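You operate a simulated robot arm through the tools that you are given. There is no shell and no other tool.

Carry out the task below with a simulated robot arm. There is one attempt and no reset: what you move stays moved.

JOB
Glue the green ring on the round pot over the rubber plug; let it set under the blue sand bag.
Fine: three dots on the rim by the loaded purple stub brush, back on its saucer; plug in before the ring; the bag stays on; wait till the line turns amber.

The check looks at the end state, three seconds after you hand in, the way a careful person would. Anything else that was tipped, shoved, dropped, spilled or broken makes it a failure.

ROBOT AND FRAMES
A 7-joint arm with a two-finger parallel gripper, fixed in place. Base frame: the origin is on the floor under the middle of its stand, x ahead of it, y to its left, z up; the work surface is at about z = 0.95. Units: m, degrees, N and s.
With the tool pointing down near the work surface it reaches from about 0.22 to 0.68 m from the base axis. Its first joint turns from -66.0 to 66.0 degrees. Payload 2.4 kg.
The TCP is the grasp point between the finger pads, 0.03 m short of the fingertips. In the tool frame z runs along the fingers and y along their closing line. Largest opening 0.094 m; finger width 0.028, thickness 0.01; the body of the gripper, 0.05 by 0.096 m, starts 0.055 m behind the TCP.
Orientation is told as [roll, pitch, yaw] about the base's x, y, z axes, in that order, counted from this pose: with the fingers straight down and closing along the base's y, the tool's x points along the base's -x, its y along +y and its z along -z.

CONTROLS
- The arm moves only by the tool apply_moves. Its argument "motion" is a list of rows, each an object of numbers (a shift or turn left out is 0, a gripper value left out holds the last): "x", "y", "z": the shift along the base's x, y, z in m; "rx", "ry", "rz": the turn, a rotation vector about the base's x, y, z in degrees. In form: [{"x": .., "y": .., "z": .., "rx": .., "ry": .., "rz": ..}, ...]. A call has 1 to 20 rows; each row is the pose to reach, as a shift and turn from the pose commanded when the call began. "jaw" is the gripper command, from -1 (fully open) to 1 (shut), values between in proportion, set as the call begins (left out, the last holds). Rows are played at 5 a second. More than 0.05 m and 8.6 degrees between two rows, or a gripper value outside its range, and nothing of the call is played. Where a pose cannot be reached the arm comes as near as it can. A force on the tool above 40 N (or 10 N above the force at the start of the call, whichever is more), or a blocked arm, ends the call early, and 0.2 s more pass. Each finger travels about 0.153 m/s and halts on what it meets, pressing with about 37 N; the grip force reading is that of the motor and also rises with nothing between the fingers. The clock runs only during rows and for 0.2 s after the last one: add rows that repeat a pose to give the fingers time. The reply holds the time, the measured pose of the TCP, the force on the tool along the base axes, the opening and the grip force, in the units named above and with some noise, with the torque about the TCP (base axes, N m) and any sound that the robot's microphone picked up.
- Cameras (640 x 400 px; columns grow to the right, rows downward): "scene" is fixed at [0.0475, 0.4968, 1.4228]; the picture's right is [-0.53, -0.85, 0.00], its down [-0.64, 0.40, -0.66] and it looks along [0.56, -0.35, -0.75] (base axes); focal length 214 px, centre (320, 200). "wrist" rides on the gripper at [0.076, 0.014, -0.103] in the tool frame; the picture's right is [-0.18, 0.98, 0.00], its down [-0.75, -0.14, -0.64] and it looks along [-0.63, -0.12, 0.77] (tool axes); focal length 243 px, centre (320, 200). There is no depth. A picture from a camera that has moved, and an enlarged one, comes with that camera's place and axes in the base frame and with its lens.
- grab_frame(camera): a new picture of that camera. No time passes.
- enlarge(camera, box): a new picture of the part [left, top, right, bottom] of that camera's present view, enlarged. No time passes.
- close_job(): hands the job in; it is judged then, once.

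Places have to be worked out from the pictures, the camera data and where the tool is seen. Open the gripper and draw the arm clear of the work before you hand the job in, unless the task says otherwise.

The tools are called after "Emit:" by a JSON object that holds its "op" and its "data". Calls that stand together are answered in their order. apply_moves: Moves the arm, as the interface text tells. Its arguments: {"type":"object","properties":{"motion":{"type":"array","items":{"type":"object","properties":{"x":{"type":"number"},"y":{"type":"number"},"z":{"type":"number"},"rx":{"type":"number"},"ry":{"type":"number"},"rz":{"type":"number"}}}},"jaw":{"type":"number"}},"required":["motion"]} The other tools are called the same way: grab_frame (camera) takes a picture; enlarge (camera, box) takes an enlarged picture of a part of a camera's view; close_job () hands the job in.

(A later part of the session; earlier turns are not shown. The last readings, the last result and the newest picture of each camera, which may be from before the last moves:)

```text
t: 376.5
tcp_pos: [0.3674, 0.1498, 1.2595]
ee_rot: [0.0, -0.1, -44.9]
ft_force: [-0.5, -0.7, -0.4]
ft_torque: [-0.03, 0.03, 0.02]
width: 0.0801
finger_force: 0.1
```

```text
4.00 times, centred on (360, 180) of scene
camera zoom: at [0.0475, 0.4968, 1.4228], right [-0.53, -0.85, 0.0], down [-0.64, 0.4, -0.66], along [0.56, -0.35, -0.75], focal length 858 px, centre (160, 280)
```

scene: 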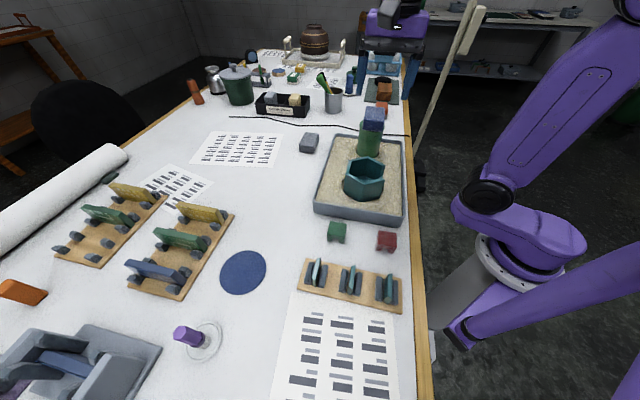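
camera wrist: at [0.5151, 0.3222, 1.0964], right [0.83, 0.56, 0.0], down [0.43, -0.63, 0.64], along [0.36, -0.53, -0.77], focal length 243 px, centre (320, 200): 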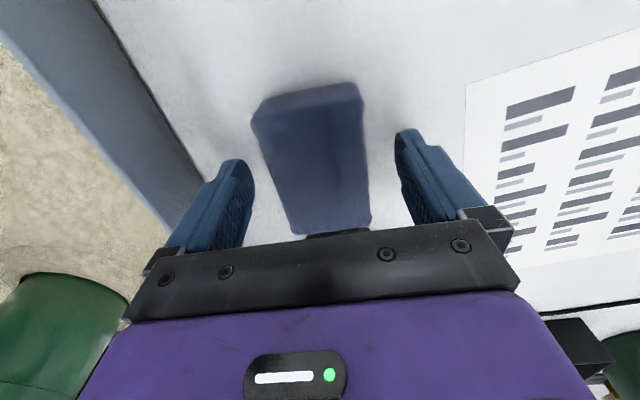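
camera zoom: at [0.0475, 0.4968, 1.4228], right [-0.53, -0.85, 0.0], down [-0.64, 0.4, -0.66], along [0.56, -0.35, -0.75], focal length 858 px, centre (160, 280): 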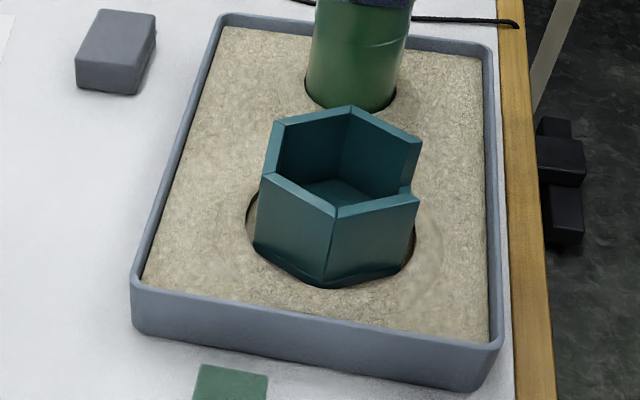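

Nothing else obvious. I'll give this second joint the same long wait before judging it.

Emit:
{"op": "apply_moves", "data": {"motion": [{"z": 0}, {"z": 0}, {"z": 0}, {"z": 0}, {"z": 0}, {"z": 0}, {"z": 0}, {"z": 0}, {"z": 0}, {"z": 0}, {"z": 0}, {"z": 0}, {"z": 0}, {"z": 0}, {"z": 0}, {"z": 0}, {"z": 0}, {"z": 0}, {"z": 0}, {"z": 0}]}}

Emit:
{"op": "apply_moves", "data": {"motion": [{"z": 0}, {"z": 0}, {"z": 0}, {"z": 0}, {"z": 0}, {"z": 0}, {"z": 0}, {"z": 0}, {"z": 0}, {"z": 0}, {"z": 0}, {"z": 0}, {"z": 0}, {"z": 0}, {"z": 0}, {"z": 0}, {"z": 0}, {"z": 0}, {"z": 0}, {"z": 0}]}}

Emit:
{"op": "apply_moves", "data": {"motion": [{"z": 0}, {"z": 0}, {"z": 0}, {"z": 0}, {"z": 0}, {"z": 0}, {"z": 0}, {"z": 0}, {"z": 0}, {"z": 0}, {"z": 0}, {"z": 0}, {"z": 0}, {"z": 0}, {"z": 0}, {"z": 0}, {"z": 0}, {"z": 0}, {"z": 0}, {"z": 0}]}}

Emit:
{"op": "apply_moves", "data": {"motion": [{"z": 0}, {"z": 0}, {"z": 0}, {"z": 0}, {"z": 0}, {"z": 0}, {"z": 0}, {"z": 0}, {"z": 0}, {"z": 0}, {"z": 0}, {"z": 0}, {"z": 0}, {"z": 0}, {"z": 0}, {"z": 0}, {"z": 0}, {"z": 0}, {"z": 0}, {"z": 0}]}}

Emit:
{"op": "apply_moves", "data": {"motion": [{"z": 0}, {"z": 0}, {"z": 0}, {"z": 0}, {"z": 0}, {"z": 0}, {"z": 0}, {"z": 0}, {"z": 0}, {"z": 0}, {"z": 0}, {"z": 0}, {"z": 0}, {"z": 0}, {"z": 0}, {"z": 0}, {"z": 0}, {"z": 0}, {"z": 0}, {"z": 0}]}}

Emit:
{"op": "apply_moves", "data": {"motion": [{"z": 0}, {"z": 0}, {"z": 0}, {"z": 0}, {"z": 0}, {"z": 0}, {"z": 0}, {"z": 0}, {"z": 0}, {"z": 0}, {"z": 0}, {"z": 0}, {"z": 0}, {"z": 0}, {"z": 0}, {"z": 0}, {"z": 0}, {"z": 0}, {"z": 0}, {"z": 0}]}}

Emit:
{"op": "enlarge", "data": {"camera": "scene", "box": [357, 130, 387, 150]}}

Emit:
{"op": "apply_moves", "data": {"motion": [{"z": 0}, {"z": 0}, {"z": 0}, {"z": 0}, {"z": 0}, {"z": 0}, {"z": 0}, {"z": 0}, {"z": 0}, {"z": 0}, {"z": 0}, {"z": 0}, {"z": 0}, {"z": 0}, {"z": 0}, {"z": 0}, {"z": 0}, {"z": 0}, {"z": 0}, {"z": 0}]}}

Emit:
{"op": "apply_moves", "data": {"motion": [{"z": 0}, {"z": 0}, {"z": 0}, {"z": 0}, {"z": 0}, {"z": 0}, {"z": 0}, {"z": 0}, {"z": 0}, {"z": 0}, {"z": 0}, {"z": 0}, {"z": 0}, {"z": 0}, {"z": 0}, {"z": 0}, {"z": 0}, {"z": 0}, {"z": 0}, {"z": 0}]}}

Emit:
{"op": "apply_moves", "data": {"motion": [{"z": 0}, {"z": 0}, {"z": 0}, {"z": 0}, {"z": 0}, {"z": 0}, {"z": 0}, {"z": 0}, {"z": 0}, {"z": 0}, {"z": 0}, {"z": 0}, {"z": 0}, {"z": 0}, {"z": 0}, {"z": 0}, {"z": 0}, {"z": 0}, {"z": 0}, {"z": 0}]}}

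Emit:
{"op": "apply_moves", "data": {"motion": [{"z": 0}, {"z": 0}, {"z": 0}, {"z": 0}, {"z": 0}, {"z": 0}, {"z": 0}, {"z": 0}, {"z": 0}, {"z": 0}, {"z": 0}, {"z": 0}, {"z": 0}, {"z": 0}, {"z": 0}, {"z": 0}, {"z": 0}, {"z": 0}, {"z": 0}, {"z": 0}]}}

Emit:
{"op": "apply_moves", "data": {"motion": [{"z": 0}, {"z": 0}, {"z": 0}, {"z": 0}, {"z": 0}, {"z": 0}, {"z": 0}, {"z": 0}, {"z": 0}, {"z": 0}, {"z": 0}, {"z": 0}, {"z": 0}, {"z": 0}, {"z": 0}, {"z": 0}, {"z": 0}, {"z": 0}, {"z": 0}, {"z": 0}]}}

Emit:
{"op": "apply_moves", "data": {"motion": [{"z": 0}, {"z": 0}, {"z": 0}, {"z": 0}, {"z": 0}, {"z": 0}, {"z": 0}, {"z": 0}, {"z": 0}, {"z": 0}, {"z": 0}, {"z": 0}, {"z": 0}, {"z": 0}, {"z": 0}, {"z": 0}, {"z": 0}, {"z": 0}, {"z": 0}, {"z": 0}]}}

Emit:
{"op": "enlarge", "data": {"camera": "scene", "box": [357, 130, 387, 150]}}

```text
t: 380.7
tcp_pos: [0.3663, 0.1495, 1.2588]
ee_rot: [0.0, 0.0, -45.1]
ft_force: [-0.8, 0.5, -0.2]
ft_torque: [-0.01, -0.01, 0.04]
width: 0.0799
finger_force: 0.1
```

```text
t: 384.9
tcp_pos: [0.3663, 0.1497, 1.2598]
ee_rot: [0.0, 0.0, -45.0]
ft_force: [0.7, -0.3, -0.3]
ft_torque: [0.02, 0.04, -0.04]
width: 0.0798
finger_force: 0.1
```

```text
t: 389.1
tcp_pos: [0.3668, 0.1487, 1.2599]
ee_rot: [-0.1, -0.1, -44.9]
ft_force: [-0.3, -0.7, 0.5]
ft_torque: [0.03, 0.01, -0.03]
width: 0.08
finger_force: 0.0
```

```text
t: 393.3
tcp_pos: [0.3663, 0.149, 1.2593]
ee_rot: [0.0, -0.1, -44.9]
ft_force: [0.2, 0.1, 0.3]
ft_torque: [-0.05, 0.01, 0.0]
width: 0.08
finger_force: 0.1
```

```text
t: 397.5
tcp_pos: [0.3658, 0.1506, 1.2598]
ee_rot: [0.1, -0.2, -45.0]
ft_force: [-0.9, -0.1, -0.4]
ft_torque: [-0.03, 0.0, 0.01]
width: 0.0797
finger_force: 0.1
```

```text
t: 401.7
tcp_pos: [0.3656, 0.1502, 1.2596]
ee_rot: [0.0, -0.1, -45.0]
ft_force: [0.3, -0.2, 0.5]
ft_torque: [0.01, 0.01, -0.02]
width: 0.0799
finger_force: 0.2
```

```text
16.00 times, centred on (372, 140) of scene
camera zoom: at [0.0475, 0.4968, 1.4228], right [-0.53, -0.85, 0.0], down [-0.64, 0.4, -0.66], along [0.56, -0.35, -0.75], focal length 3432 px, centre (-512, 1160)
```

zoom: 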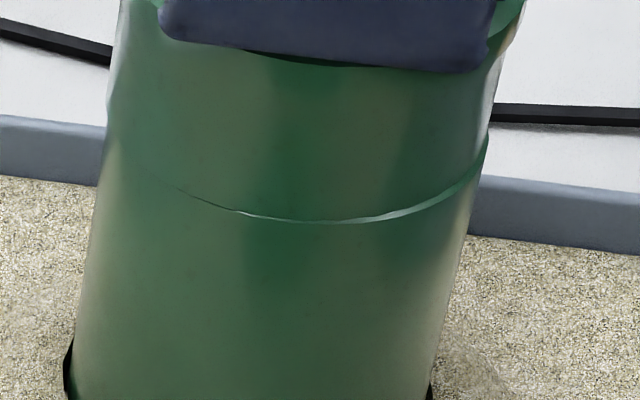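

```text
t: 405.9
tcp_pos: [0.3657, 0.1509, 1.2597]
ee_rot: [0.0, -0.1, -45.1]
ft_force: [-0.3, -0.3, 0.3]
ft_torque: [0.02, -0.03, -0.01]
width: 0.0801
finger_force: 0.0
```

```text
t: 410.1
tcp_pos: [0.3656, 0.1497, 1.2598]
ee_rot: [0.0, -0.1, -45.0]
ft_force: [-0.1, -0.5, -0.3]
ft_torque: [0.02, -0.04, -0.04]
width: 0.0799
finger_force: 0.0
```

```text
t: 414.3
tcp_pos: [0.366, 0.1499, 1.2597]
ee_rot: [0.0, 0.0, -45.0]
ft_force: [-0.3, 0.1, -1.1]
ft_torque: [0.02, -0.01, 0.0]
width: 0.0797
finger_force: 0.1
```

```text
t: 418.5
tcp_pos: [0.3651, 0.1494, 1.2592]
ee_rot: [0.0, -0.1, -45.0]
ft_force: [-0.8, 0.2, 0.0]
ft_torque: [-0.05, 0.02, 0.0]
width: 0.0797
finger_force: 0.1
```

```text
t: 422.7
tcp_pos: [0.3659, 0.1503, 1.2593]
ee_rot: [0.0, -0.2, -45.1]
ft_force: [0.2, 0.7, 0.3]
ft_torque: [-0.01, 0.02, 0.0]
width: 0.08
finger_force: 0.1
```

```text
t: 426.9
tcp_pos: [0.3659, 0.15, 1.2594]
ee_rot: [0.0, -0.1, -45.0]
ft_force: [0.1, 0.6, -0.2]
ft_torque: [-0.02, 0.03, -0.02]
width: 0.0799
finger_force: 0.1
```

```text
16.00 times, centred on (372, 140) of scene
camera zoom: at [0.0475, 0.4968, 1.4228], right [-0.53, -0.85, 0.0], down [-0.64, 0.4, -0.66], along [0.56, -0.35, -0.75], focal length 3432 px, centre (-512, 1160)
```

zoom: 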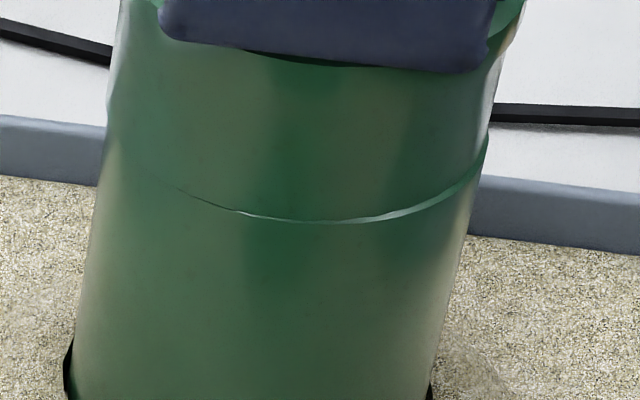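

There's still no amber at 90 s, so no glue was laid. One combination remains untested: correct radius, gentle (1–4 N) and a dwell over a second together. My gentle long touch was at the wrong radius, and the accurate ones were too firm or too short. I'll take the stack apart again and test that; bag first.

Emit:
{"op": "apply_moves", "data": {"motion": [{"x": 0.03, "y": -0.03}, {"x": 0.06, "y": -0.06}, {"x": 0.09, "y": -0.09}, {"x": 0.09, "y": -0.09, "z": -0.04}, {"x": 0.09, "y": -0.09, "z": -0.08}, {"x": 0.09, "y": -0.09, "z": -0.105}, {"x": 0.09, "y": -0.09, "z": -0.1185}, {"x": 0.09, "y": -0.09, "z": -0.1185}]}}

Emit:
{"op": "apply_moves", "data": {"motion": [{"z": 0.0}, {"z": 0.0}, {"z": 0.0}], "jaw": 1}}

Emit:
{"op": "apply_moves", "data": {"motion": [{"z": 0.01}, {"z": 0.03}, {"z": 0.06}, {"x": 0.0171, "y": 0.0332, "z": 0.06}, {"x": 0.0341, "y": 0.0664, "z": 0.06}, {"x": 0.0512, "y": 0.0996, "z": 0.06}, {"x": 0.0682, "y": 0.1328, "z": 0.06}, {"x": 0.0853, "y": 0.166, "z": 0.06}, {"x": 0.1023, "y": 0.1992, "z": 0.06}, {"x": 0.1023, "y": 0.1992, "z": 0.015}, {"x": 0.1023, "y": 0.1992, "z": -0.03}, {"x": 0.1023, "y": 0.1992, "z": -0.075}, {"x": 0.1023, "y": 0.1992, "z": -0.115}, {"x": 0.1023, "y": 0.1992, "z": -0.138}, {"x": 0.1023, "y": 0.1992, "z": -0.1425}, {"x": 0.1023, "y": 0.1992, "z": -0.1425}]}}

Emit:
{"op": "enlarge", "data": {"camera": "scene", "box": [265, 100, 405, 190]}}

```text
t: 428.7
tcp_pos: [0.4568, 0.06, 1.1409]
ee_rot: [0.0, -0.1, -45.0]
ft_force: [-0.6, 0.6, -1.0]
ft_torque: [0.01, -0.03, 0.01]
width: 0.0798
finger_force: 0.1
```

```text
t: 429.5
tcp_pos: [0.4567, 0.0609, 1.1405]
ee_rot: [-0.1, -0.1, -45.0]
ft_force: [-0.6, 0.3, 0.1]
ft_torque: [0.01, 0.0, -0.03]
width: 0.0573
finger_force: 36.9
```

```text
t: 432.9
tcp_pos: [0.5601, 0.2592, 0.9977]
ee_rot: [0.0, -0.1, -45.0]
ft_force: [-0.9, -0.2, -3.0]
ft_torque: [0.01, 0.04, 0.01]
width: 0.0576
finger_force: 36.7
```

```text
4.44 times, centred on (335, 145) of scene
camera zoom: at [0.0475, 0.4969, 1.4228], right [-0.53, -0.85, 0.0], down [-0.64, 0.4, -0.66], along [0.56, -0.35, -0.75], focal length 953 px, centre (253, 444)
```

zoom: 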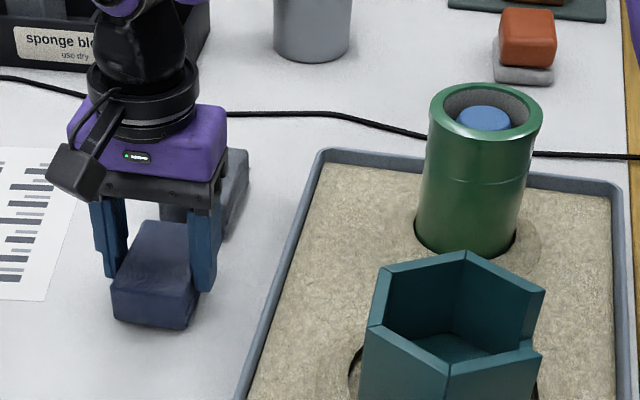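

Emit:
{"op": "apply_moves", "data": {"motion": [{"z": -0.0008}, {"z": -0.0016}, {"z": -0.0022}, {"z": -0.0022}]}}

Emit:
{"op": "apply_moves", "data": {"motion": [{"z": -0.0005}, {"z": -0.001}, {"z": -0.001}]}}

```text
t: 433.9
tcp_pos: [0.5604, 0.2595, 0.9972]
ee_rot: [-0.1, -0.2, -45.0]
ft_force: [-1.2, 0.0, -3.7]
ft_torque: [0.0, 0.02, 0.01]
width: 0.0576
finger_force: 36.4
```

```text
t: 434.7
tcp_pos: [0.5595, 0.2605, 0.9962]
ee_rot: [0.1, -0.1, -45.0]
ft_force: [0.2, 0.2, 2.2]
ft_torque: [-0.15, 0.02, -0.01]
width: 0.0574
finger_force: 36.9
```

Bag is down. Releasing, returning to the ring and gripping it.

Emit:
{"op": "apply_moves", "data": {"motion": [{"z": 0.0}, {"z": 0.0}, {"z": 0.04}, {"z": 0.085}, {"z": 0.13}, {"z": 0.175}, {"z": 0.2}, {"x": -0.0169, "y": -0.0337, "z": 0.2, "rz": 7.5}, {"x": -0.0338, "y": -0.0673, "z": 0.2, "rz": 15}, {"x": -0.0507, "y": -0.101, "z": 0.2, "rz": 22.5}, {"x": -0.0675, "y": -0.1347, "z": 0.2, "rz": 30}, {"x": -0.0844, "y": -0.1683, "z": 0.2, "rz": 37.5}, {"x": -0.1013, "y": -0.202, "z": 0.2, "rz": 45}, {"x": -0.1013, "y": -0.202, "z": 0.16, "rz": 45}, {"x": -0.1013, "y": -0.202, "z": 0.125, "rz": 45}, {"x": -0.1013, "y": -0.202, "z": 0.106, "rz": 45}, {"x": -0.1013, "y": -0.202, "z": 0.106, "rz": 45}], "jaw": -0.9}}

Emit:
{"op": "grab_frame", "data": {"camera": "wrist"}}

```text
t: 438.3
tcp_pos: [0.4579, 0.0567, 1.1017]
ee_rot: [0.0, -0.1, 0.0]
ft_force: [-0.3, 0.1, 0.0]
ft_torque: [0.0, 0.0, 0.02]
width: 0.0893
finger_force: 0.0
```

```text
taken
camera wrist: at [0.3811, 0.0704, 1.203], right [0.18, 0.98, 0.0], down [0.75, -0.14, 0.64], along [0.63, -0.12, -0.77], focal length 243 px, centre (320, 200)
```

wrist: 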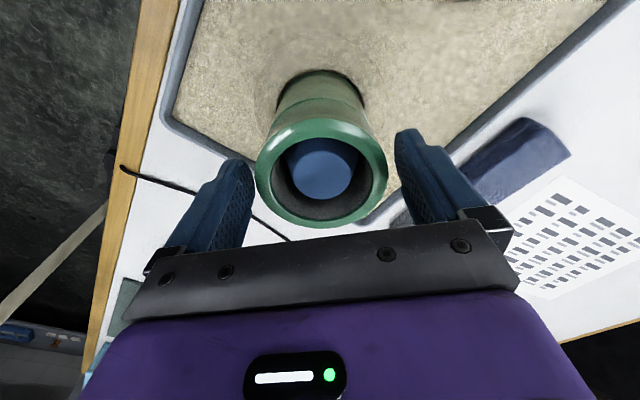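

Emit:
{"op": "apply_moves", "data": {"motion": [{"z": 0.0}, {"z": 0.0}, {"z": 0.0}], "jaw": 1}}

Emit:
{"op": "apply_moves", "data": {"motion": [{"z": 0.02}, {"z": 0.05}, {"z": 0.085}, {"x": -0.0075, "y": 0.0411, "z": 0.085}, {"x": -0.0151, "y": 0.0821, "z": 0.085}, {"x": -0.0226, "y": 0.1232, "z": 0.085}, {"x": -0.0302, "y": 0.1643, "z": 0.085}, {"x": -0.0377, "y": 0.2053, "z": 0.085}, {"x": -0.0453, "y": 0.2464, "z": 0.085}, {"x": -0.0528, "y": 0.2875, "z": 0.085}, {"x": -0.0604, "y": 0.3285, "z": 0.085}, {"x": -0.0679, "y": 0.3696, "z": 0.085}, {"x": -0.0679, "y": 0.3696, "z": 0.04}, {"x": -0.0679, "y": 0.3696, "z": -0.005}, {"x": -0.0679, "y": 0.3696, "z": -0.05}, {"x": -0.0679, "y": 0.3696, "z": -0.09}, {"x": -0.0679, "y": 0.3696, "z": -0.105}, {"x": -0.0679, "y": 0.3696, "z": -0.108}, {"x": -0.0679, "y": 0.3696, "z": -0.108}]}}

Emit:
{"op": "apply_moves", "data": {"motion": [{"z": -0.0006}, {"z": -0.0012}, {"z": -0.0016}, {"z": -0.0016}]}}

Emit:
{"op": "enlarge", "data": {"camera": "scene", "box": [225, 120, 405, 250]}}

```text
t: 439.1
tcp_pos: [0.4563, 0.0563, 1.1023]
ee_rot: [0.0, -0.2, 0.0]
ft_force: [0.3, -0.3, 0.5]
ft_torque: [-0.04, -0.03, 0.0]
width: 0.0686
finger_force: 36.9
```

```text
t: 443.1
tcp_pos: [0.3907, 0.4266, 0.9927]
ee_rot: [-0.1, -0.1, -0.1]
ft_force: [-0.8, 0.1, -1.6]
ft_torque: [-0.03, 0.01, 0.0]
width: 0.068
finger_force: 36.7
```

```text
t: 444.1
tcp_pos: [0.3902, 0.4268, 0.9917]
ee_rot: [0.0, -0.2, 0.0]
ft_force: [0.1, -0.1, -1.6]
ft_torque: [0.02, 0.01, -0.03]
width: 0.0681
finger_force: 36.6
```

```text
3.08 times, centred on (315, 185) of scene
camera zoom: at [0.0475, 0.4968, 1.4228], right [-0.53, -0.85, 0.0], down [-0.64, 0.4, -0.66], along [0.56, -0.35, -0.75], focal length 660 px, centre (335, 246)
```

zoom: 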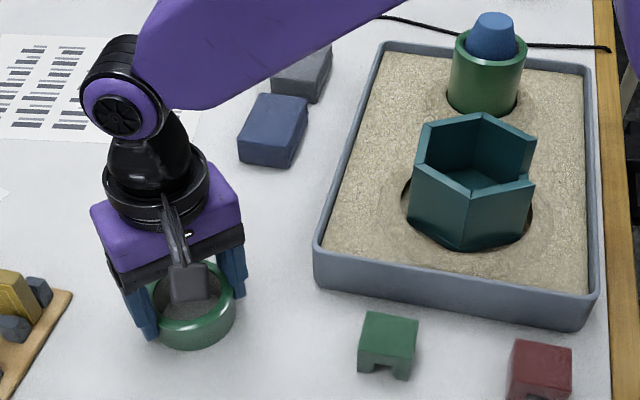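

Emit:
{"op": "apply_moves", "data": {"motion": [{"z": -0.0004}, {"z": -0.0008}, {"z": -0.0008}]}}

```text
t: 444.9
tcp_pos: [0.3903, 0.4257, 0.9927]
ee_rot: [0.0, -0.2, 0.0]
ft_force: [-0.8, -1.5, 0.7]
ft_torque: [0.04, -0.05, 0.02]
width: 0.068
finger_force: 36.9
```

Emit:
{"op": "apply_moves", "data": {"motion": [{"z": 0.0}, {"z": 0.0}, {"z": 0.045}, {"z": 0.09}, {"z": 0.135}, {"z": 0.18}, {"z": 0.2041}, {"x": 0.0075, "y": -0.0411, "z": 0.2041}, {"x": 0.0151, "y": -0.0821, "z": 0.2041}, {"x": 0.0226, "y": -0.1232, "z": 0.2041}, {"x": 0.0302, "y": -0.1643, "z": 0.2041}, {"x": 0.0377, "y": -0.2053, "z": 0.2041}, {"x": 0.0453, "y": -0.2464, "z": 0.2041}, {"x": 0.0528, "y": -0.2875, "z": 0.2041}, {"x": 0.0604, "y": -0.3285, "z": 0.2041}, {"x": 0.0679, "y": -0.3696, "z": 0.2041}, {"x": 0.0679, "y": -0.3696, "z": 0.2041}], "jaw": -0.9}}

Emit:
{"op": "apply_moves", "data": {"motion": [{"x": -0.001, "z": -0.04}, {"x": -0.001, "z": -0.075}, {"x": -0.001, "z": -0.095}, {"x": -0.001, "z": -0.1}, {"x": -0.001, "z": -0.1}], "jaw": -0.5}}

Emit:
{"op": "apply_moves", "data": {"motion": [{"z": 0.0}, {"z": 0.0}, {"z": 0.0}], "jaw": 1}}

Emit:
{"op": "apply_moves", "data": {"motion": [{"z": 0.006}, {"z": 0.016}, {"z": 0.03}, {"z": 0.048}, {"z": 0.068}, {"z": 0.088}, {"x": 0.0022, "y": 0.041, "z": 0.09}, {"x": 0.0044, "y": 0.0819, "z": 0.09}, {"x": 0.0066, "y": 0.1229, "z": 0.09}, {"x": 0.0087, "y": 0.1639, "z": 0.09}, {"x": 0.0109, "y": 0.2049, "z": 0.09}, {"x": 0.0131, "y": 0.2458, "z": 0.09}, {"x": 0.0153, "y": 0.2868, "z": 0.09}, {"x": 0.0153, "y": 0.2868, "z": 0.045}, {"x": 0.0153, "y": 0.2868, "z": 0.0}, {"x": 0.0153, "y": 0.2868, "z": -0.035}, {"x": 0.0153, "y": 0.2868, "z": -0.045}, {"x": 0.0153, "y": 0.2868, "z": -0.045}]}}

Emit:
{"op": "enlarge", "data": {"camera": "scene", "box": [245, 110, 405, 220]}}

```text
t: 448.5
tcp_pos: [0.4583, 0.0562, 1.1952]
ee_rot: [0.0, -0.1, 0.0]
ft_force: [0.1, 0.7, -0.6]
ft_torque: [-0.03, -0.02, 0.0]
width: 0.0891
finger_force: 0.1
```

```text
t: 449.7
tcp_pos: [0.4575, 0.0583, 1.0954]
ee_rot: [0.0, -0.1, 0.0]
ft_force: [0.3, 0.4, 0.0]
ft_torque: [0.03, -0.02, 0.01]
width: 0.0705
finger_force: 0.0
```

```text
t: 450.5
tcp_pos: [0.4576, 0.0562, 1.0945]
ee_rot: [-0.1, -0.1, -0.1]
ft_force: [0.1, 0.0, 0.1]
ft_torque: [0.03, 0.02, 0.0]
width: 0.0452
finger_force: 36.4
```

```text
t: 454.3
tcp_pos: [0.4728, 0.3445, 1.0497]
ee_rot: [0.0, -0.1, 0.0]
ft_force: [0.6, -0.1, -0.7]
ft_torque: [0.01, 0.02, 0.02]
width: 0.045
finger_force: 37.3
```

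```text
3.64 times, centred on (325, 165) of scene
camera zoom: at [0.0475, 0.4968, 1.4228], right [-0.53, -0.85, 0.0], down [-0.64, 0.4, -0.66], along [0.56, -0.35, -0.75], focal length 780 px, centre (302, 327)
```

zoom: 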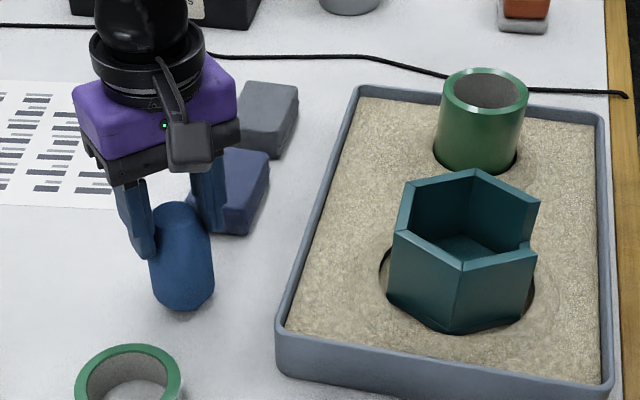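

Emit:
{"op": "apply_moves", "data": {"motion": [{"z": -0.002}, {"z": -0.0035}, {"z": -0.0045}, {"z": -0.0048}]}}

Emit:
{"op": "apply_moves", "data": {"motion": [{"z": -0.0005}, {"z": -0.001}, {"z": -0.001}]}}

```text
t: 455.3
tcp_pos: [0.4725, 0.3431, 1.046]
ee_rot: [0.0, -0.2, 0.1]
ft_force: [-2.0, 0.3, 7.6]
ft_torque: [-0.09, 0.07, -0.03]
width: 0.0449
finger_force: 36.4
```

```text
t: 456.1
tcp_pos: [0.4723, 0.3442, 1.0464]
ee_rot: [0.1, -0.4, -0.1]
ft_force: [-2.3, -0.6, 20.2]
ft_torque: [-0.1, 0.14, 0.02]
width: 0.045
finger_force: 36.8
```

Emit:
{"op": "apply_moves", "data": {"motion": [{"z": 0.001}, {"z": 0.001}, {"z": 0.001}], "jaw": -0.6}}

Emit:
{"op": "apply_moves", "data": {"motion": [{"z": 0.04}, {"z": 0.08}, {"z": 0.12}, {"z": 0.15}, {"x": -0.025, "y": 0.019, "z": 0.15, "rz": 7}, {"x": -0.051, "y": 0.038, "z": 0.15, "rz": 14}, {"x": -0.077, "y": 0.058, "z": 0.15, "rz": 21}, {"x": -0.103, "y": 0.077, "z": 0.15, "rz": 28}, {"x": -0.129, "y": 0.096, "z": 0.15, "rz": 35}, {"x": -0.155, "y": 0.116, "z": 0.15, "rz": 42}, {"x": -0.181, "y": 0.135, "z": 0.15, "rz": 49}, {"x": -0.207, "y": 0.154, "z": 0.15, "rz": 56}, {"x": -0.233, "y": 0.174, "z": 0.14, "rz": 63}, {"x": -0.259, "y": 0.193, "z": 0.12, "rz": 70}, {"x": -0.285, "y": 0.212, "z": 0.09, "rz": 75.5}, {"x": -0.285, "y": 0.212, "z": 0.06, "rz": 75.5}, {"x": -0.285, "y": 0.212, "z": 0.03, "rz": 75.5}, {"x": -0.285, "y": 0.212, "z": 0.0005, "rz": 75.5}, {"x": -0.285, "y": 0.212, "z": 0.0005, "rz": 75.5}], "jaw": -0.2}}

Emit:
{"op": "grab_frame", "data": {"camera": "wrist"}}

```text
t: 456.9
tcp_pos: [0.4739, 0.345, 1.0446]
ee_rot: [0.0, -0.2, 0.0]
ft_force: [0.5, 0.2, 0.5]
ft_torque: [0.01, 0.03, 0.02]
width: 0.0753
finger_force: 0.0
```

```text
t: 460.9
tcp_pos: [0.1874, 0.5554, 1.046]
ee_rot: [0.0, 0.0, 75.5]
ft_force: [-0.7, 0.2, -0.4]
ft_torque: [-0.02, 0.01, -0.02]
width: 0.0564
finger_force: 0.1
```

```text
taken
camera wrist: at [0.1557, 0.4852, 1.1466], right [-0.91, 0.42, 0.0], down [0.32, 0.69, 0.64], along [0.27, 0.58, -0.77], focal length 243 px, centre (320, 200)
```

wrist: 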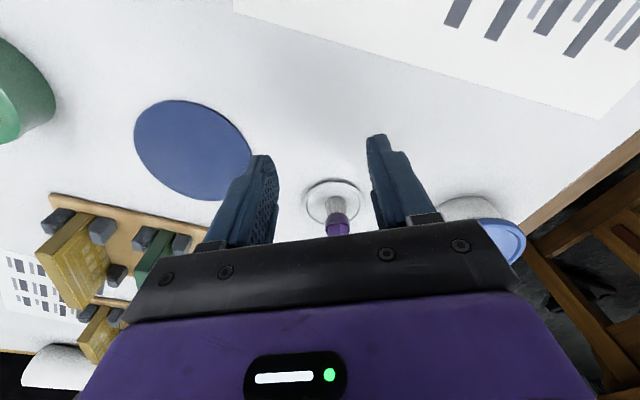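

Emit:
{"op": "apply_moves", "data": {"motion": [{"x": 0.006, "y": 0.0215}, {"x": 0.0125, "y": 0.0435}, {"x": 0.0185, "y": 0.0655}, {"x": 0.0225, "y": 0.08}, {"x": 0.0247, "y": 0.0882}, {"x": 0.0247, "y": 0.0882}]}}

Emit:
{"op": "enlarge", "data": {"camera": "wrist", "box": [250, 90, 390, 230]}}

Emit:
{"op": "enlarge", "data": {"camera": "wrist", "box": [290, 90, 350, 140]}}

```text
t: 462.3
tcp_pos: [0.2111, 0.6446, 1.045]
ee_rot: [-0.1, -0.1, 75.5]
ft_force: [0.5, -0.4, 0.7]
ft_torque: [-0.02, 0.0, -0.01]
width: 0.0568
finger_force: 0.1
```

```text
2.86 times, centred on (320, 160) of wrist
camera zoom: at [0.1787, 0.5732, 1.1464], right [-0.91, 0.42, 0.0], down [0.32, 0.69, 0.64], along [0.27, 0.58, -0.77], focal length 693 px, centre (320, 314)
```

zoom: 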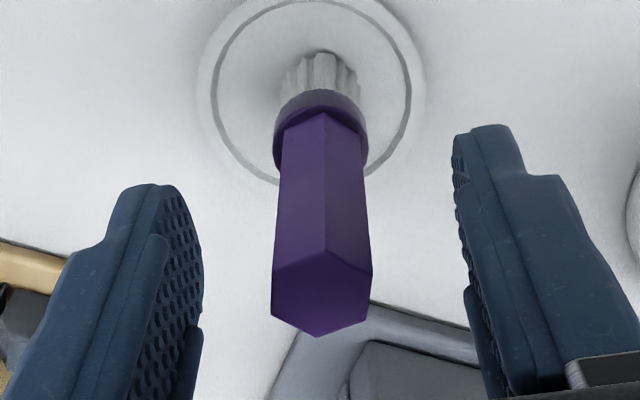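

```text
8.00 times, centred on (320, 115) of wrist
camera zoom: at [0.1787, 0.5732, 1.1464], right [-0.91, 0.42, 0.0], down [0.32, 0.69, 0.64], along [0.27, 0.58, -0.77], focal length 1941 px, centre (320, 880)
```

zoom: 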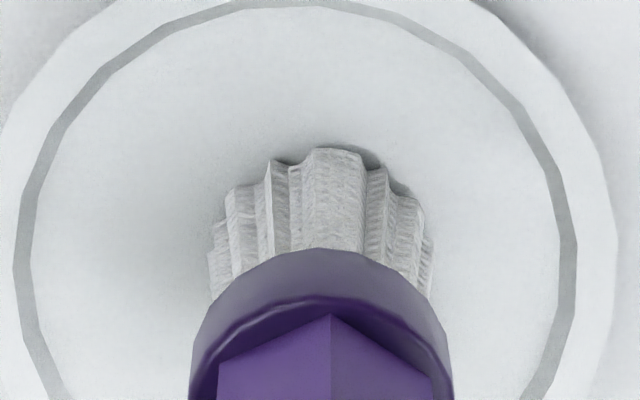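

Gripping the brush. This time I'll carry it slowly, in case fast motion loses the glue, then test a gentle long touch at the right radius.

Emit:
{"op": "apply_moves", "data": {"motion": [{"z": 0.0}, {"z": 0.0}, {"z": 0.0}, {"z": 0.0}], "jaw": 1}}

Emit:
{"op": "apply_moves", "data": {"motion": [{"z": 0.004}, {"z": 0.009}, {"z": 0.015}, {"y": -0.004, "z": 0.022}, {"x": -0.001, "y": -0.012, "z": 0.036}, {"x": -0.003, "y": -0.024, "z": 0.055}, {"x": -0.005, "y": -0.04, "z": 0.075}, {"x": -0.007, "y": -0.06, "z": 0.095}, {"x": -0.009, "y": -0.08, "z": 0.115}, {"x": -0.011, "y": -0.1, "z": 0.135}, {"x": -0.004, "y": -0.122, "z": 0.145, "rz": -4}, {"x": 0.009, "y": -0.145, "z": 0.145, "rz": -8}, {"x": 0.023, "y": -0.168, "z": 0.145, "rz": -12}, {"x": 0.037, "y": -0.191, "z": 0.145, "rz": -16}, {"x": 0.051, "y": -0.214, "z": 0.145, "rz": -20}, {"x": 0.064, "y": -0.237, "z": 0.145, "rz": -24}, {"x": 0.078, "y": -0.26, "z": 0.145, "rz": -28}, {"x": 0.092, "y": -0.284, "z": 0.145, "rz": -32}, {"x": 0.106, "y": -0.307, "z": 0.145, "rz": -36}, {"x": 0.12, "y": -0.33, "z": 0.145, "rz": -40}]}}

Emit:
{"op": "apply_moves", "data": {"motion": [{"x": 0.0134, "y": -0.0224, "rz": -3.6}, {"x": 0.0267, "y": -0.0447, "rz": -7.2}, {"x": 0.04, "y": -0.067, "rz": -10.8}, {"x": 0.0534, "y": -0.0894, "rz": -14.4}, {"x": 0.0667, "y": -0.1118, "rz": -18}, {"x": 0.08, "y": -0.1341, "rz": -21.6}, {"x": 0.0934, "y": -0.1565, "rz": -25.2}, {"x": 0.1067, "y": -0.1788, "rz": -28.8}, {"x": 0.12, "y": -0.2012, "rz": -32.4}, {"x": 0.1314, "y": -0.2264, "rz": -35.5}, {"x": 0.1314, "y": -0.2264, "z": -0.012, "rz": -35.5}, {"x": 0.1314, "y": -0.2264, "z": -0.025, "rz": -35.5}, {"x": 0.1314, "y": -0.2264, "z": -0.025, "rz": -35.5}]}}

Emit:
{"op": "enlarge", "data": {"camera": "wrist", "box": [250, 40, 390, 180]}}

Emit:
{"op": "enlarge", "data": {"camera": "scene", "box": [340, 95, 400, 155]}}

```text
t: 463.3
tcp_pos: [0.2113, 0.643, 1.0447]
ee_rot: [0.0, -0.1, 75.6]
ft_force: [-0.1, 0.7, -1.2]
ft_torque: [0.03, 0.02, 0.01]
width: 0.0224
finger_force: 37.4
```

```text
t: 467.5
tcp_pos: [0.3315, 0.3142, 1.1921]
ee_rot: [0.0, 0.0, 35.5]
ft_force: [0.2, 0.2, -0.5]
ft_torque: [0.04, -0.01, 0.04]
width: 0.0223
finger_force: 36.8
```

```text
t: 470.3
tcp_pos: [0.4635, 0.0876, 1.1654]
ee_rot: [0.0, -0.1, 0.0]
ft_force: [-0.5, 0.1, -0.3]
ft_torque: [0.02, -0.02, -0.03]
width: 0.0222
finger_force: 36.9
```

```text
2.86 times, centred on (320, 110) of wrist
camera zoom: at [0.3873, 0.1012, 1.2669], right [0.18, 0.98, 0.0], down [0.75, -0.14, 0.64], along [0.63, -0.12, -0.77], focal length 693 px, centre (320, 457)
```

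zoom: 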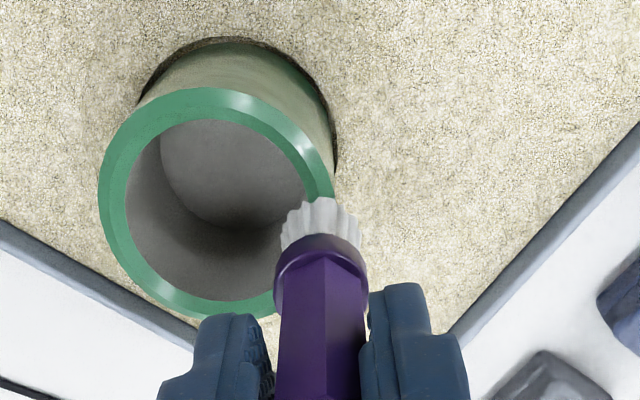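

```text
6.67 times, centred on (370, 125) of scene
camera zoom: at [0.0475, 0.4968, 1.4228], right [-0.53, -0.85, 0.0], down [-0.64, 0.4, -0.66], along [0.56, -0.35, -0.75], focal length 1430 px, centre (-13, 700)
```

zoom: 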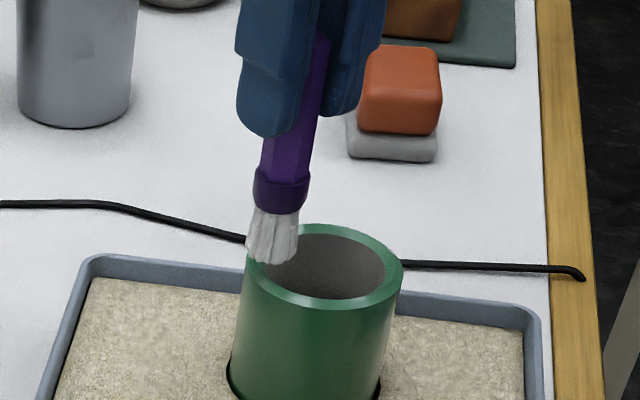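

Radius 31.3 mm, aligned. Lowering to just above contact, then creeping.

Emit:
{"op": "apply_moves", "data": {"motion": [{"z": -0.006}, {"z": -0.01}, {"z": -0.0125}, {"z": -0.0138}, {"z": -0.0138}]}}

Emit:
{"op": "apply_moves", "data": {"motion": [{"z": -0.0001}, {"z": -0.0002}, {"z": -0.0002}]}}

Emit:
{"op": "apply_moves", "data": {"motion": [{"z": -0.0001}, {"z": -0.0002}, {"z": -0.0002}]}}

```text
t: 471.5
tcp_pos: [0.4635, 0.0884, 1.1516]
ee_rot: [0.1, -0.1, 0.0]
ft_force: [0.1, -0.4, -1.2]
ft_torque: [0.01, 0.02, 0.03]
width: 0.0223
finger_force: 37.1
```

```text
t: 472.3
tcp_pos: [0.4636, 0.088, 1.1514]
ee_rot: [-0.1, -0.1, 0.0]
ft_force: [0.2, -0.4, 0.0]
ft_torque: [0.01, -0.03, 0.02]
width: 0.0223
finger_force: 36.6
```

```text
t: 473.1
tcp_pos: [0.4642, 0.0878, 1.1503]
ee_rot: [0.0, -0.2, 0.0]
ft_force: [0.0, -0.2, -0.1]
ft_torque: [0.01, -0.03, 0.01]
width: 0.0223
finger_force: 36.9
```

Emit:
{"op": "apply_moves", "data": {"motion": [{"z": -0.0001}, {"z": -0.0001}]}}

Emit:
{"op": "apply_moves", "data": {"motion": [{"z": -0.0001}, {"z": -0.0001}]}}

Emit:
{"op": "apply_moves", "data": {"motion": [{"z": -0.0001}, {"z": -0.0001}]}}

```text
t: 473.7
tcp_pos: [0.4643, 0.087, 1.1524]
ee_rot: [0.0, 0.0, 0.0]
ft_force: [0.5, 1.0, -0.5]
ft_torque: [0.03, -0.01, 0.02]
width: 0.0224
finger_force: 36.6
```

```text
t: 474.3
tcp_pos: [0.4639, 0.0874, 1.1513]
ee_rot: [0.0, -0.2, 0.1]
ft_force: [0.2, -0.2, 0.3]
ft_torque: [0.03, 0.0, 0.01]
width: 0.0224
finger_force: 37.3
```

```text
t: 474.9
tcp_pos: [0.4625, 0.0881, 1.1513]
ee_rot: [0.0, -0.1, 0.0]
ft_force: [0.1, 0.7, 0.1]
ft_torque: [-0.02, -0.01, 0.0]
width: 0.0222
finger_force: 37.4
```

Emit:
{"op": "apply_moves", "data": {"motion": [{"z": -8e-05}, {"z": -8e-05}]}}

Emit:
{"op": "apply_moves", "data": {"motion": [{"z": -8e-05}, {"z": -8e-05}]}}

Emit:
{"op": "apply_moves", "data": {"motion": [{"z": -8e-05}, {"z": -8e-05}]}}

```text
t: 475.5
tcp_pos: [0.4631, 0.0874, 1.1513]
ee_rot: [0.0, -0.1, 0.0]
ft_force: [0.4, 0.0, -1.5]
ft_torque: [0.03, 0.01, 0.0]
width: 0.022
finger_force: 36.5
```

```text
t: 476.1
tcp_pos: [0.4643, 0.0881, 1.1511]
ee_rot: [0.0, -0.1, 0.0]
ft_force: [-0.4, -0.7, -0.7]
ft_torque: [-0.01, 0.01, -0.01]
width: 0.0223
finger_force: 36.9
```

```text
t: 476.7
tcp_pos: [0.4631, 0.0872, 1.1505]
ee_rot: [0.0, 0.0, 0.0]
ft_force: [-0.2, -0.2, 0.4]
ft_torque: [0.0, -0.05, 0.01]
width: 0.0225
finger_force: 37.6
```

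Emit:
{"op": "apply_moves", "data": {"motion": [{"z": -8e-05}, {"z": -8e-05}]}}

Emit:
{"op": "apply_moves", "data": {"motion": [{"z": -8e-05}, {"z": -8e-05}]}}

Emit:
{"op": "apply_moves", "data": {"motion": [{"z": -8e-05}, {"z": -8e-05}]}}

```text
t: 477.3
tcp_pos: [0.4641, 0.088, 1.1515]
ee_rot: [0.0, -0.1, -0.1]
ft_force: [-0.5, 0.5, 0.1]
ft_torque: [0.02, 0.01, 0.02]
width: 0.0226
finger_force: 36.4
```

```text
t: 477.9
tcp_pos: [0.4634, 0.0886, 1.152]
ee_rot: [0.0, -0.1, 0.0]
ft_force: [-0.1, -0.3, 0.1]
ft_torque: [0.02, -0.01, -0.01]
width: 0.0222
finger_force: 37.0
```

```text
t: 478.5
tcp_pos: [0.4636, 0.0881, 1.1515]
ee_rot: [0.0, -0.2, 0.0]
ft_force: [0.1, 0.3, 0.2]
ft_torque: [0.03, 0.01, -0.01]
width: 0.0225
finger_force: 37.3
```

Emit:
{"op": "apply_moves", "data": {"motion": [{"z": -8e-05}, {"z": -8e-05}]}}

Emit:
{"op": "apply_moves", "data": {"motion": [{"z": -8e-05}, {"z": -8e-05}]}}

Emit:
{"op": "apply_moves", "data": {"motion": [{"z": -8e-05}, {"z": -8e-05}]}}

```text
t: 479.1
tcp_pos: [0.4626, 0.0879, 1.1516]
ee_rot: [0.0, -0.1, 0.0]
ft_force: [0.2, 0.2, 0.0]
ft_torque: [0.03, 0.01, -0.02]
width: 0.0224
finger_force: 36.8
```

```text
t: 479.7
tcp_pos: [0.4632, 0.0878, 1.1502]
ee_rot: [0.0, 0.0, 0.0]
ft_force: [-0.7, 0.0, 1.2]
ft_torque: [-0.03, -0.01, 0.05]
width: 0.0225
finger_force: 37.0
```

```text
t: 480.3
tcp_pos: [0.4632, 0.087, 1.1512]
ee_rot: [0.0, -0.2, 0.1]
ft_force: [1.1, -0.5, 4.2]
ft_torque: [-0.04, -0.02, -0.02]
width: 0.0224
finger_force: 37.1
```

Light contact now. I'll ease a hair and hold about 3 s at a few newtons.

Emit:
{"op": "apply_moves", "data": {"motion": [{"z": 4e-05}, {"z": 4e-05}, {"z": 4e-05}, {"z": 4e-05}, {"z": 4e-05}, {"z": 4e-05}, {"z": 4e-05}, {"z": 4e-05}, {"z": 4e-05}, {"z": 4e-05}, {"z": 4e-05}, {"z": 4e-05}, {"z": 4e-05}, {"z": 4e-05}, {"z": 4e-05}]}}

Emit:
{"op": "apply_moves", "data": {"motion": [{"z": 0.004}, {"z": 0.012}, {"z": 0.02}, {"x": 0.025, "z": 0.02}, {"x": 0.05, "z": 0.02}]}}

Emit:
{"op": "enlarge", "data": {"camera": "wrist", "box": [230, 0, 350, 120]}}

Emit:
{"op": "enlarge", "data": {"camera": "scene", "box": [350, 122, 390, 152]}}

```text
t: 483.5
tcp_pos: [0.4638, 0.0867, 1.1508]
ee_rot: [0.1, -0.1, 0.0]
ft_force: [1.3, 0.4, 8.1]
ft_torque: [0.0, -0.11, 0.0]
width: 0.0224
finger_force: 36.6
```

```text
t: 484.7
tcp_pos: [0.5147, 0.0881, 1.1701]
ee_rot: [0.0, 0.0, 0.0]
ft_force: [-0.5, -0.7, -0.5]
ft_torque: [-0.04, 0.0, 0.02]
width: 0.0219
finger_force: 36.8
```

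```text
3.33 times, centred on (290, 60) of wrist
camera zoom: at [0.4383, 0.1011, 1.2721], right [0.18, 0.98, 0.0], down [0.75, -0.14, 0.64], along [0.63, -0.12, -0.77], focal length 809 px, centre (420, 667)
```

zoom: 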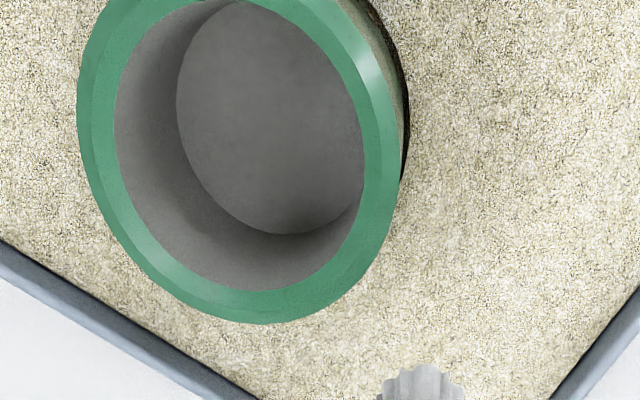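

```text
13.33 times, centred on (370, 137) of scene
camera zoom: at [0.0475, 0.4968, 1.4228], right [-0.53, -0.85, 0.0], down [-0.64, 0.4, -0.66], along [0.56, -0.35, -0.75], focal length 2860 px, centre (-347, 1040)
```

zoom: 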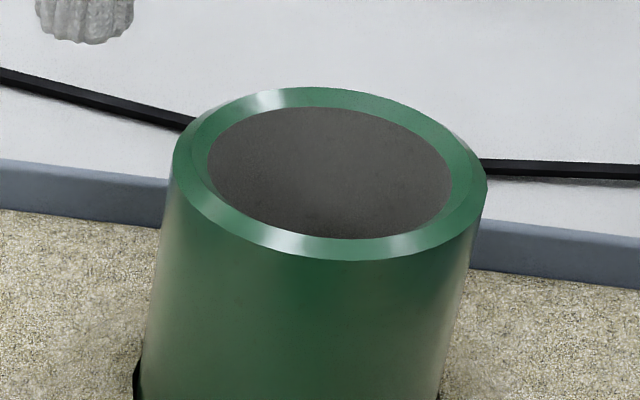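

Even a gentle 3 s touch leaves nothing. I'll test other variants at this same spot: first a firm, long press with a small tangential wiggle.

Emit:
{"op": "apply_moves", "data": {"motion": [{"x": -0.025}, {"x": -0.05}, {"x": -0.05, "z": -0.012}, {"x": -0.05, "z": -0.018}, {"x": -0.05, "z": -0.0202}, {"x": -0.05, "z": -0.0204}, {"x": -0.05, "z": -0.0205}, {"x": -0.05, "z": -0.0205}, {"x": -0.05, "z": -0.0205}, {"x": -0.05, "z": -0.0205}, {"x": -0.05, "z": -0.0205}, {"x": -0.048, "z": -0.0205}, {"x": -0.05, "z": -0.0205}, {"x": -0.052, "z": -0.0205}, {"x": -0.05, "z": -0.0205}, {"x": -0.048, "z": -0.0205}, {"x": -0.05, "z": -0.0205}, {"x": -0.05, "z": -0.0205}]}}

Emit:
{"op": "enlarge", "data": {"camera": "scene", "box": [345, 110, 385, 150]}}

Emit:
{"op": "apply_moves", "data": {"motion": [{"z": 0.004}, {"z": 0.012}, {"z": 0.02}, {"x": 0.025, "z": 0.02}, {"x": 0.05, "z": 0.02}]}}

Emit:
{"op": "enlarge", "data": {"camera": "wrist", "box": [230, 0, 350, 120]}}

Emit:
{"op": "enlarge", "data": {"camera": "scene", "box": [350, 122, 390, 152]}}

```text
t: 488.5
tcp_pos: [0.464, 0.0866, 1.1512]
ee_rot: [-0.1, -0.1, -0.1]
ft_force: [-0.1, 2.1, 19.6]
ft_torque: [0.14, 0.05, 0.02]
width: 0.0222
finger_force: 37.4
```

```text
10.00 times, centred on (365, 130) of scene
camera zoom: at [0.0472, 0.4968, 1.4228], right [-0.53, -0.85, 0.0], down [-0.64, 0.4, -0.66], along [0.56, -0.35, -0.75], focal length 2145 px, centre (-130, 900)
```

zoom: 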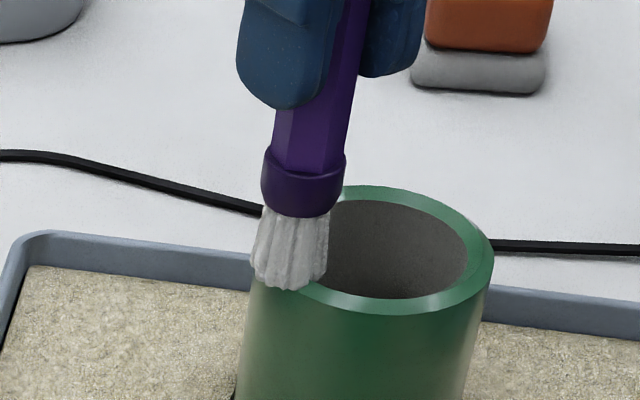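

```text
t: 489.7
tcp_pos: [0.5145, 0.0858, 1.1697]
ee_rot: [0.0, -0.1, 0.1]
ft_force: [0.4, 0.1, -0.1]
ft_torque: [-0.01, 0.04, 0.02]
width: 0.0225
finger_force: 37.0
```

```text
3.33 times, centred on (290, 60) of wrist
camera zoom: at [0.4383, 0.1006, 1.2716], right [0.18, 0.98, 0.0], down [0.75, -0.14, 0.64], along [0.63, -0.12, -0.77], focal length 809 px, centre (420, 667)
```

zoom: 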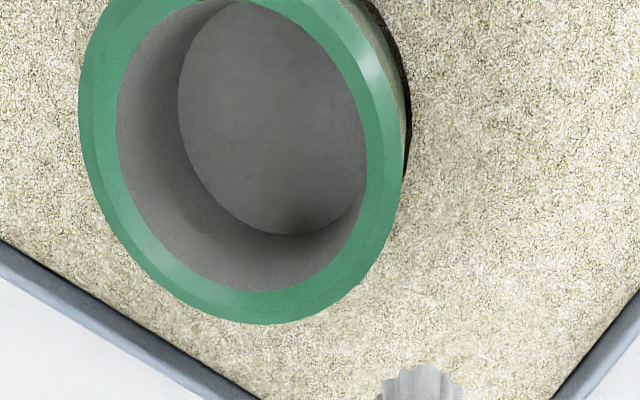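

```text
13.33 times, centred on (370, 137) of scene
camera zoom: at [0.0475, 0.4968, 1.4228], right [-0.53, -0.85, 0.0], down [-0.64, 0.4, -0.66], along [0.56, -0.35, -0.75], focal length 2860 px, centre (-347, 1040)
```

zoom: 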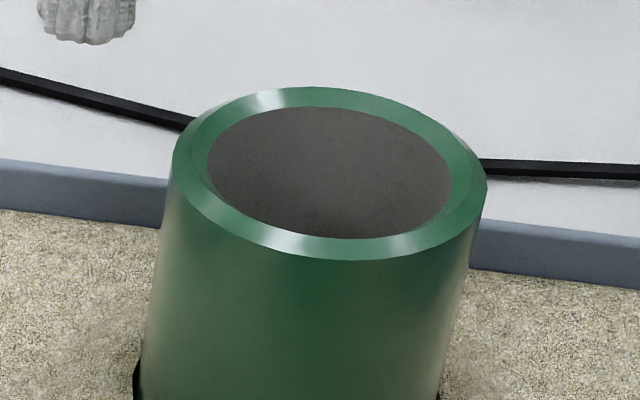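

Still nothing even at 20 N with a wiggle. I'll try the opposite extreme properly: hold a steady 1–3 N for several seconds, backing off as the force creeps up.

Emit:
{"op": "apply_moves", "data": {"motion": [{"x": -0.025}, {"x": -0.05}, {"x": -0.05, "z": -0.012}, {"x": -0.05, "z": -0.018}, {"x": -0.05, "z": -0.019}, {"x": -0.05, "z": -0.0192}, {"x": -0.05, "z": -0.0192}]}}

Emit:
{"op": "apply_moves", "data": {"motion": [{"z": -0.0001}, {"z": -0.0001}, {"z": -0.0001}]}}

Emit:
{"op": "apply_moves", "data": {"motion": [{"z": -5e-05}, {"z": -5e-05}, {"z": -5e-05}]}}

Emit:
{"op": "apply_moves", "data": {"motion": [{"z": -5e-05}, {"z": -5e-05}, {"z": -5e-05}]}}

```text
t: 491.3
tcp_pos: [0.4637, 0.0871, 1.1519]
ee_rot: [0.0, -0.1, 0.1]
ft_force: [-0.4, 0.2, 0.3]
ft_torque: [0.01, 0.01, 0.02]
width: 0.022
finger_force: 37.0
```

```text
t: 492.1
tcp_pos: [0.463, 0.0872, 1.1496]
ee_rot: [-0.1, -0.1, 0.0]
ft_force: [0.1, -0.8, -0.1]
ft_torque: [0.0, 0.0, -0.01]
width: 0.0224
finger_force: 36.9
```

```text
t: 492.9
tcp_pos: [0.4635, 0.0877, 1.1506]
ee_rot: [0.0, -0.1, -0.1]
ft_force: [0.6, 0.5, 0.7]
ft_torque: [0.06, 0.01, 0.03]
width: 0.0223
finger_force: 36.8
```

```text
t: 493.7
tcp_pos: [0.4641, 0.0871, 1.1499]
ee_rot: [0.0, -0.1, 0.0]
ft_force: [-0.1, 0.1, 2.0]
ft_torque: [0.04, -0.06, -0.01]
width: 0.0222
finger_force: 36.9
```

Emit:
{"op": "apply_moves", "data": {"motion": [{"z": 3e-05}, {"z": 3e-05}, {"z": 3e-05}, {"z": 3e-05}]}}

Emit:
{"op": "apply_moves", "data": {"motion": [{"z": 2e-05}, {"z": 2e-05}, {"z": 2e-05}, {"z": 2e-05}]}}

Emit:
{"op": "apply_moves", "data": {"motion": [{"z": 2e-05}, {"z": 2e-05}, {"z": 2e-05}, {"z": 2e-05}]}}

Emit:
{"op": "apply_moves", "data": {"motion": [{"z": 2e-05}, {"z": 2e-05}, {"z": 2e-05}, {"z": 2e-05}]}}

Emit:
{"op": "apply_moves", "data": {"motion": [{"z": 0.005}, {"z": 0.02}, {"x": 0.025, "z": 0.02}, {"x": 0.05, "z": 0.02}]}}

Emit:
{"op": "enlarge", "data": {"camera": "wrist", "box": [230, 0, 350, 120]}}

Emit:
{"op": "enlarge", "data": {"camera": "scene", "box": [350, 122, 390, 152]}}

```text
t: 494.7
tcp_pos: [0.4634, 0.0871, 1.1515]
ee_rot: [-0.1, -0.1, 0.1]
ft_force: [-0.1, 0.4, 3.0]
ft_torque: [0.0, -0.05, -0.01]
width: 0.022
finger_force: 36.6
```

```text
t: 495.7
tcp_pos: [0.4629, 0.0866, 1.1513]
ee_rot: [0.0, -0.1, -0.2]
ft_force: [0.3, 0.6, 4.1]
ft_torque: [0.03, -0.07, -0.05]
width: 0.0222
finger_force: 36.7
```

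```text
t: 496.7
tcp_pos: [0.4625, 0.0872, 1.1504]
ee_rot: [0.0, 0.0, 0.0]
ft_force: [0.2, 0.9, 4.0]
ft_torque: [-0.01, -0.05, 0.01]
width: 0.0221
finger_force: 37.3
```

```text
t: 497.7
tcp_pos: [0.4637, 0.0872, 1.1514]
ee_rot: [-0.1, -0.1, 0.0]
ft_force: [-1.2, 0.0, 3.9]
ft_torque: [-0.01, -0.04, 0.0]
width: 0.0224
finger_force: 36.8
```

```text
t: 498.7
tcp_pos: [0.5143, 0.0872, 1.1704]
ee_rot: [0.0, -0.1, 0.0]
ft_force: [0.5, 0.4, -0.4]
ft_torque: [0.02, 0.02, -0.01]
width: 0.0223
finger_force: 37.4
```

```text
3.33 times, centred on (290, 60) of wrist
camera zoom: at [0.4378, 0.101, 1.2718], right [0.18, 0.98, 0.0], down [0.75, -0.14, 0.64], along [0.63, -0.12, -0.77], focal length 809 px, centre (420, 667)
```

zoom: 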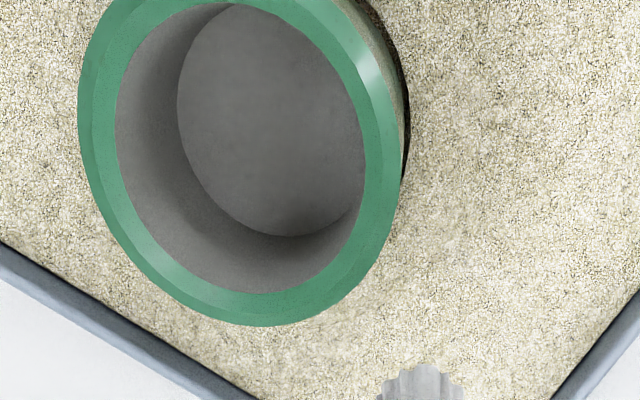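

```text
13.33 times, centred on (370, 137) of scene
camera zoom: at [0.0475, 0.4968, 1.4228], right [-0.53, -0.85, 0.0], down [-0.64, 0.4, -0.66], along [0.56, -0.35, -0.75], focal length 2860 px, centre (-347, 1040)
```

zoom: 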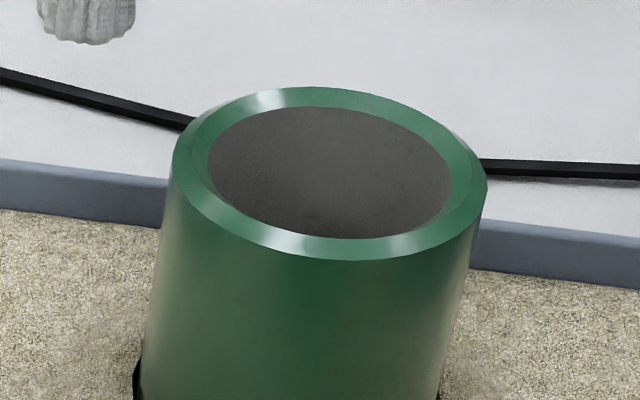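

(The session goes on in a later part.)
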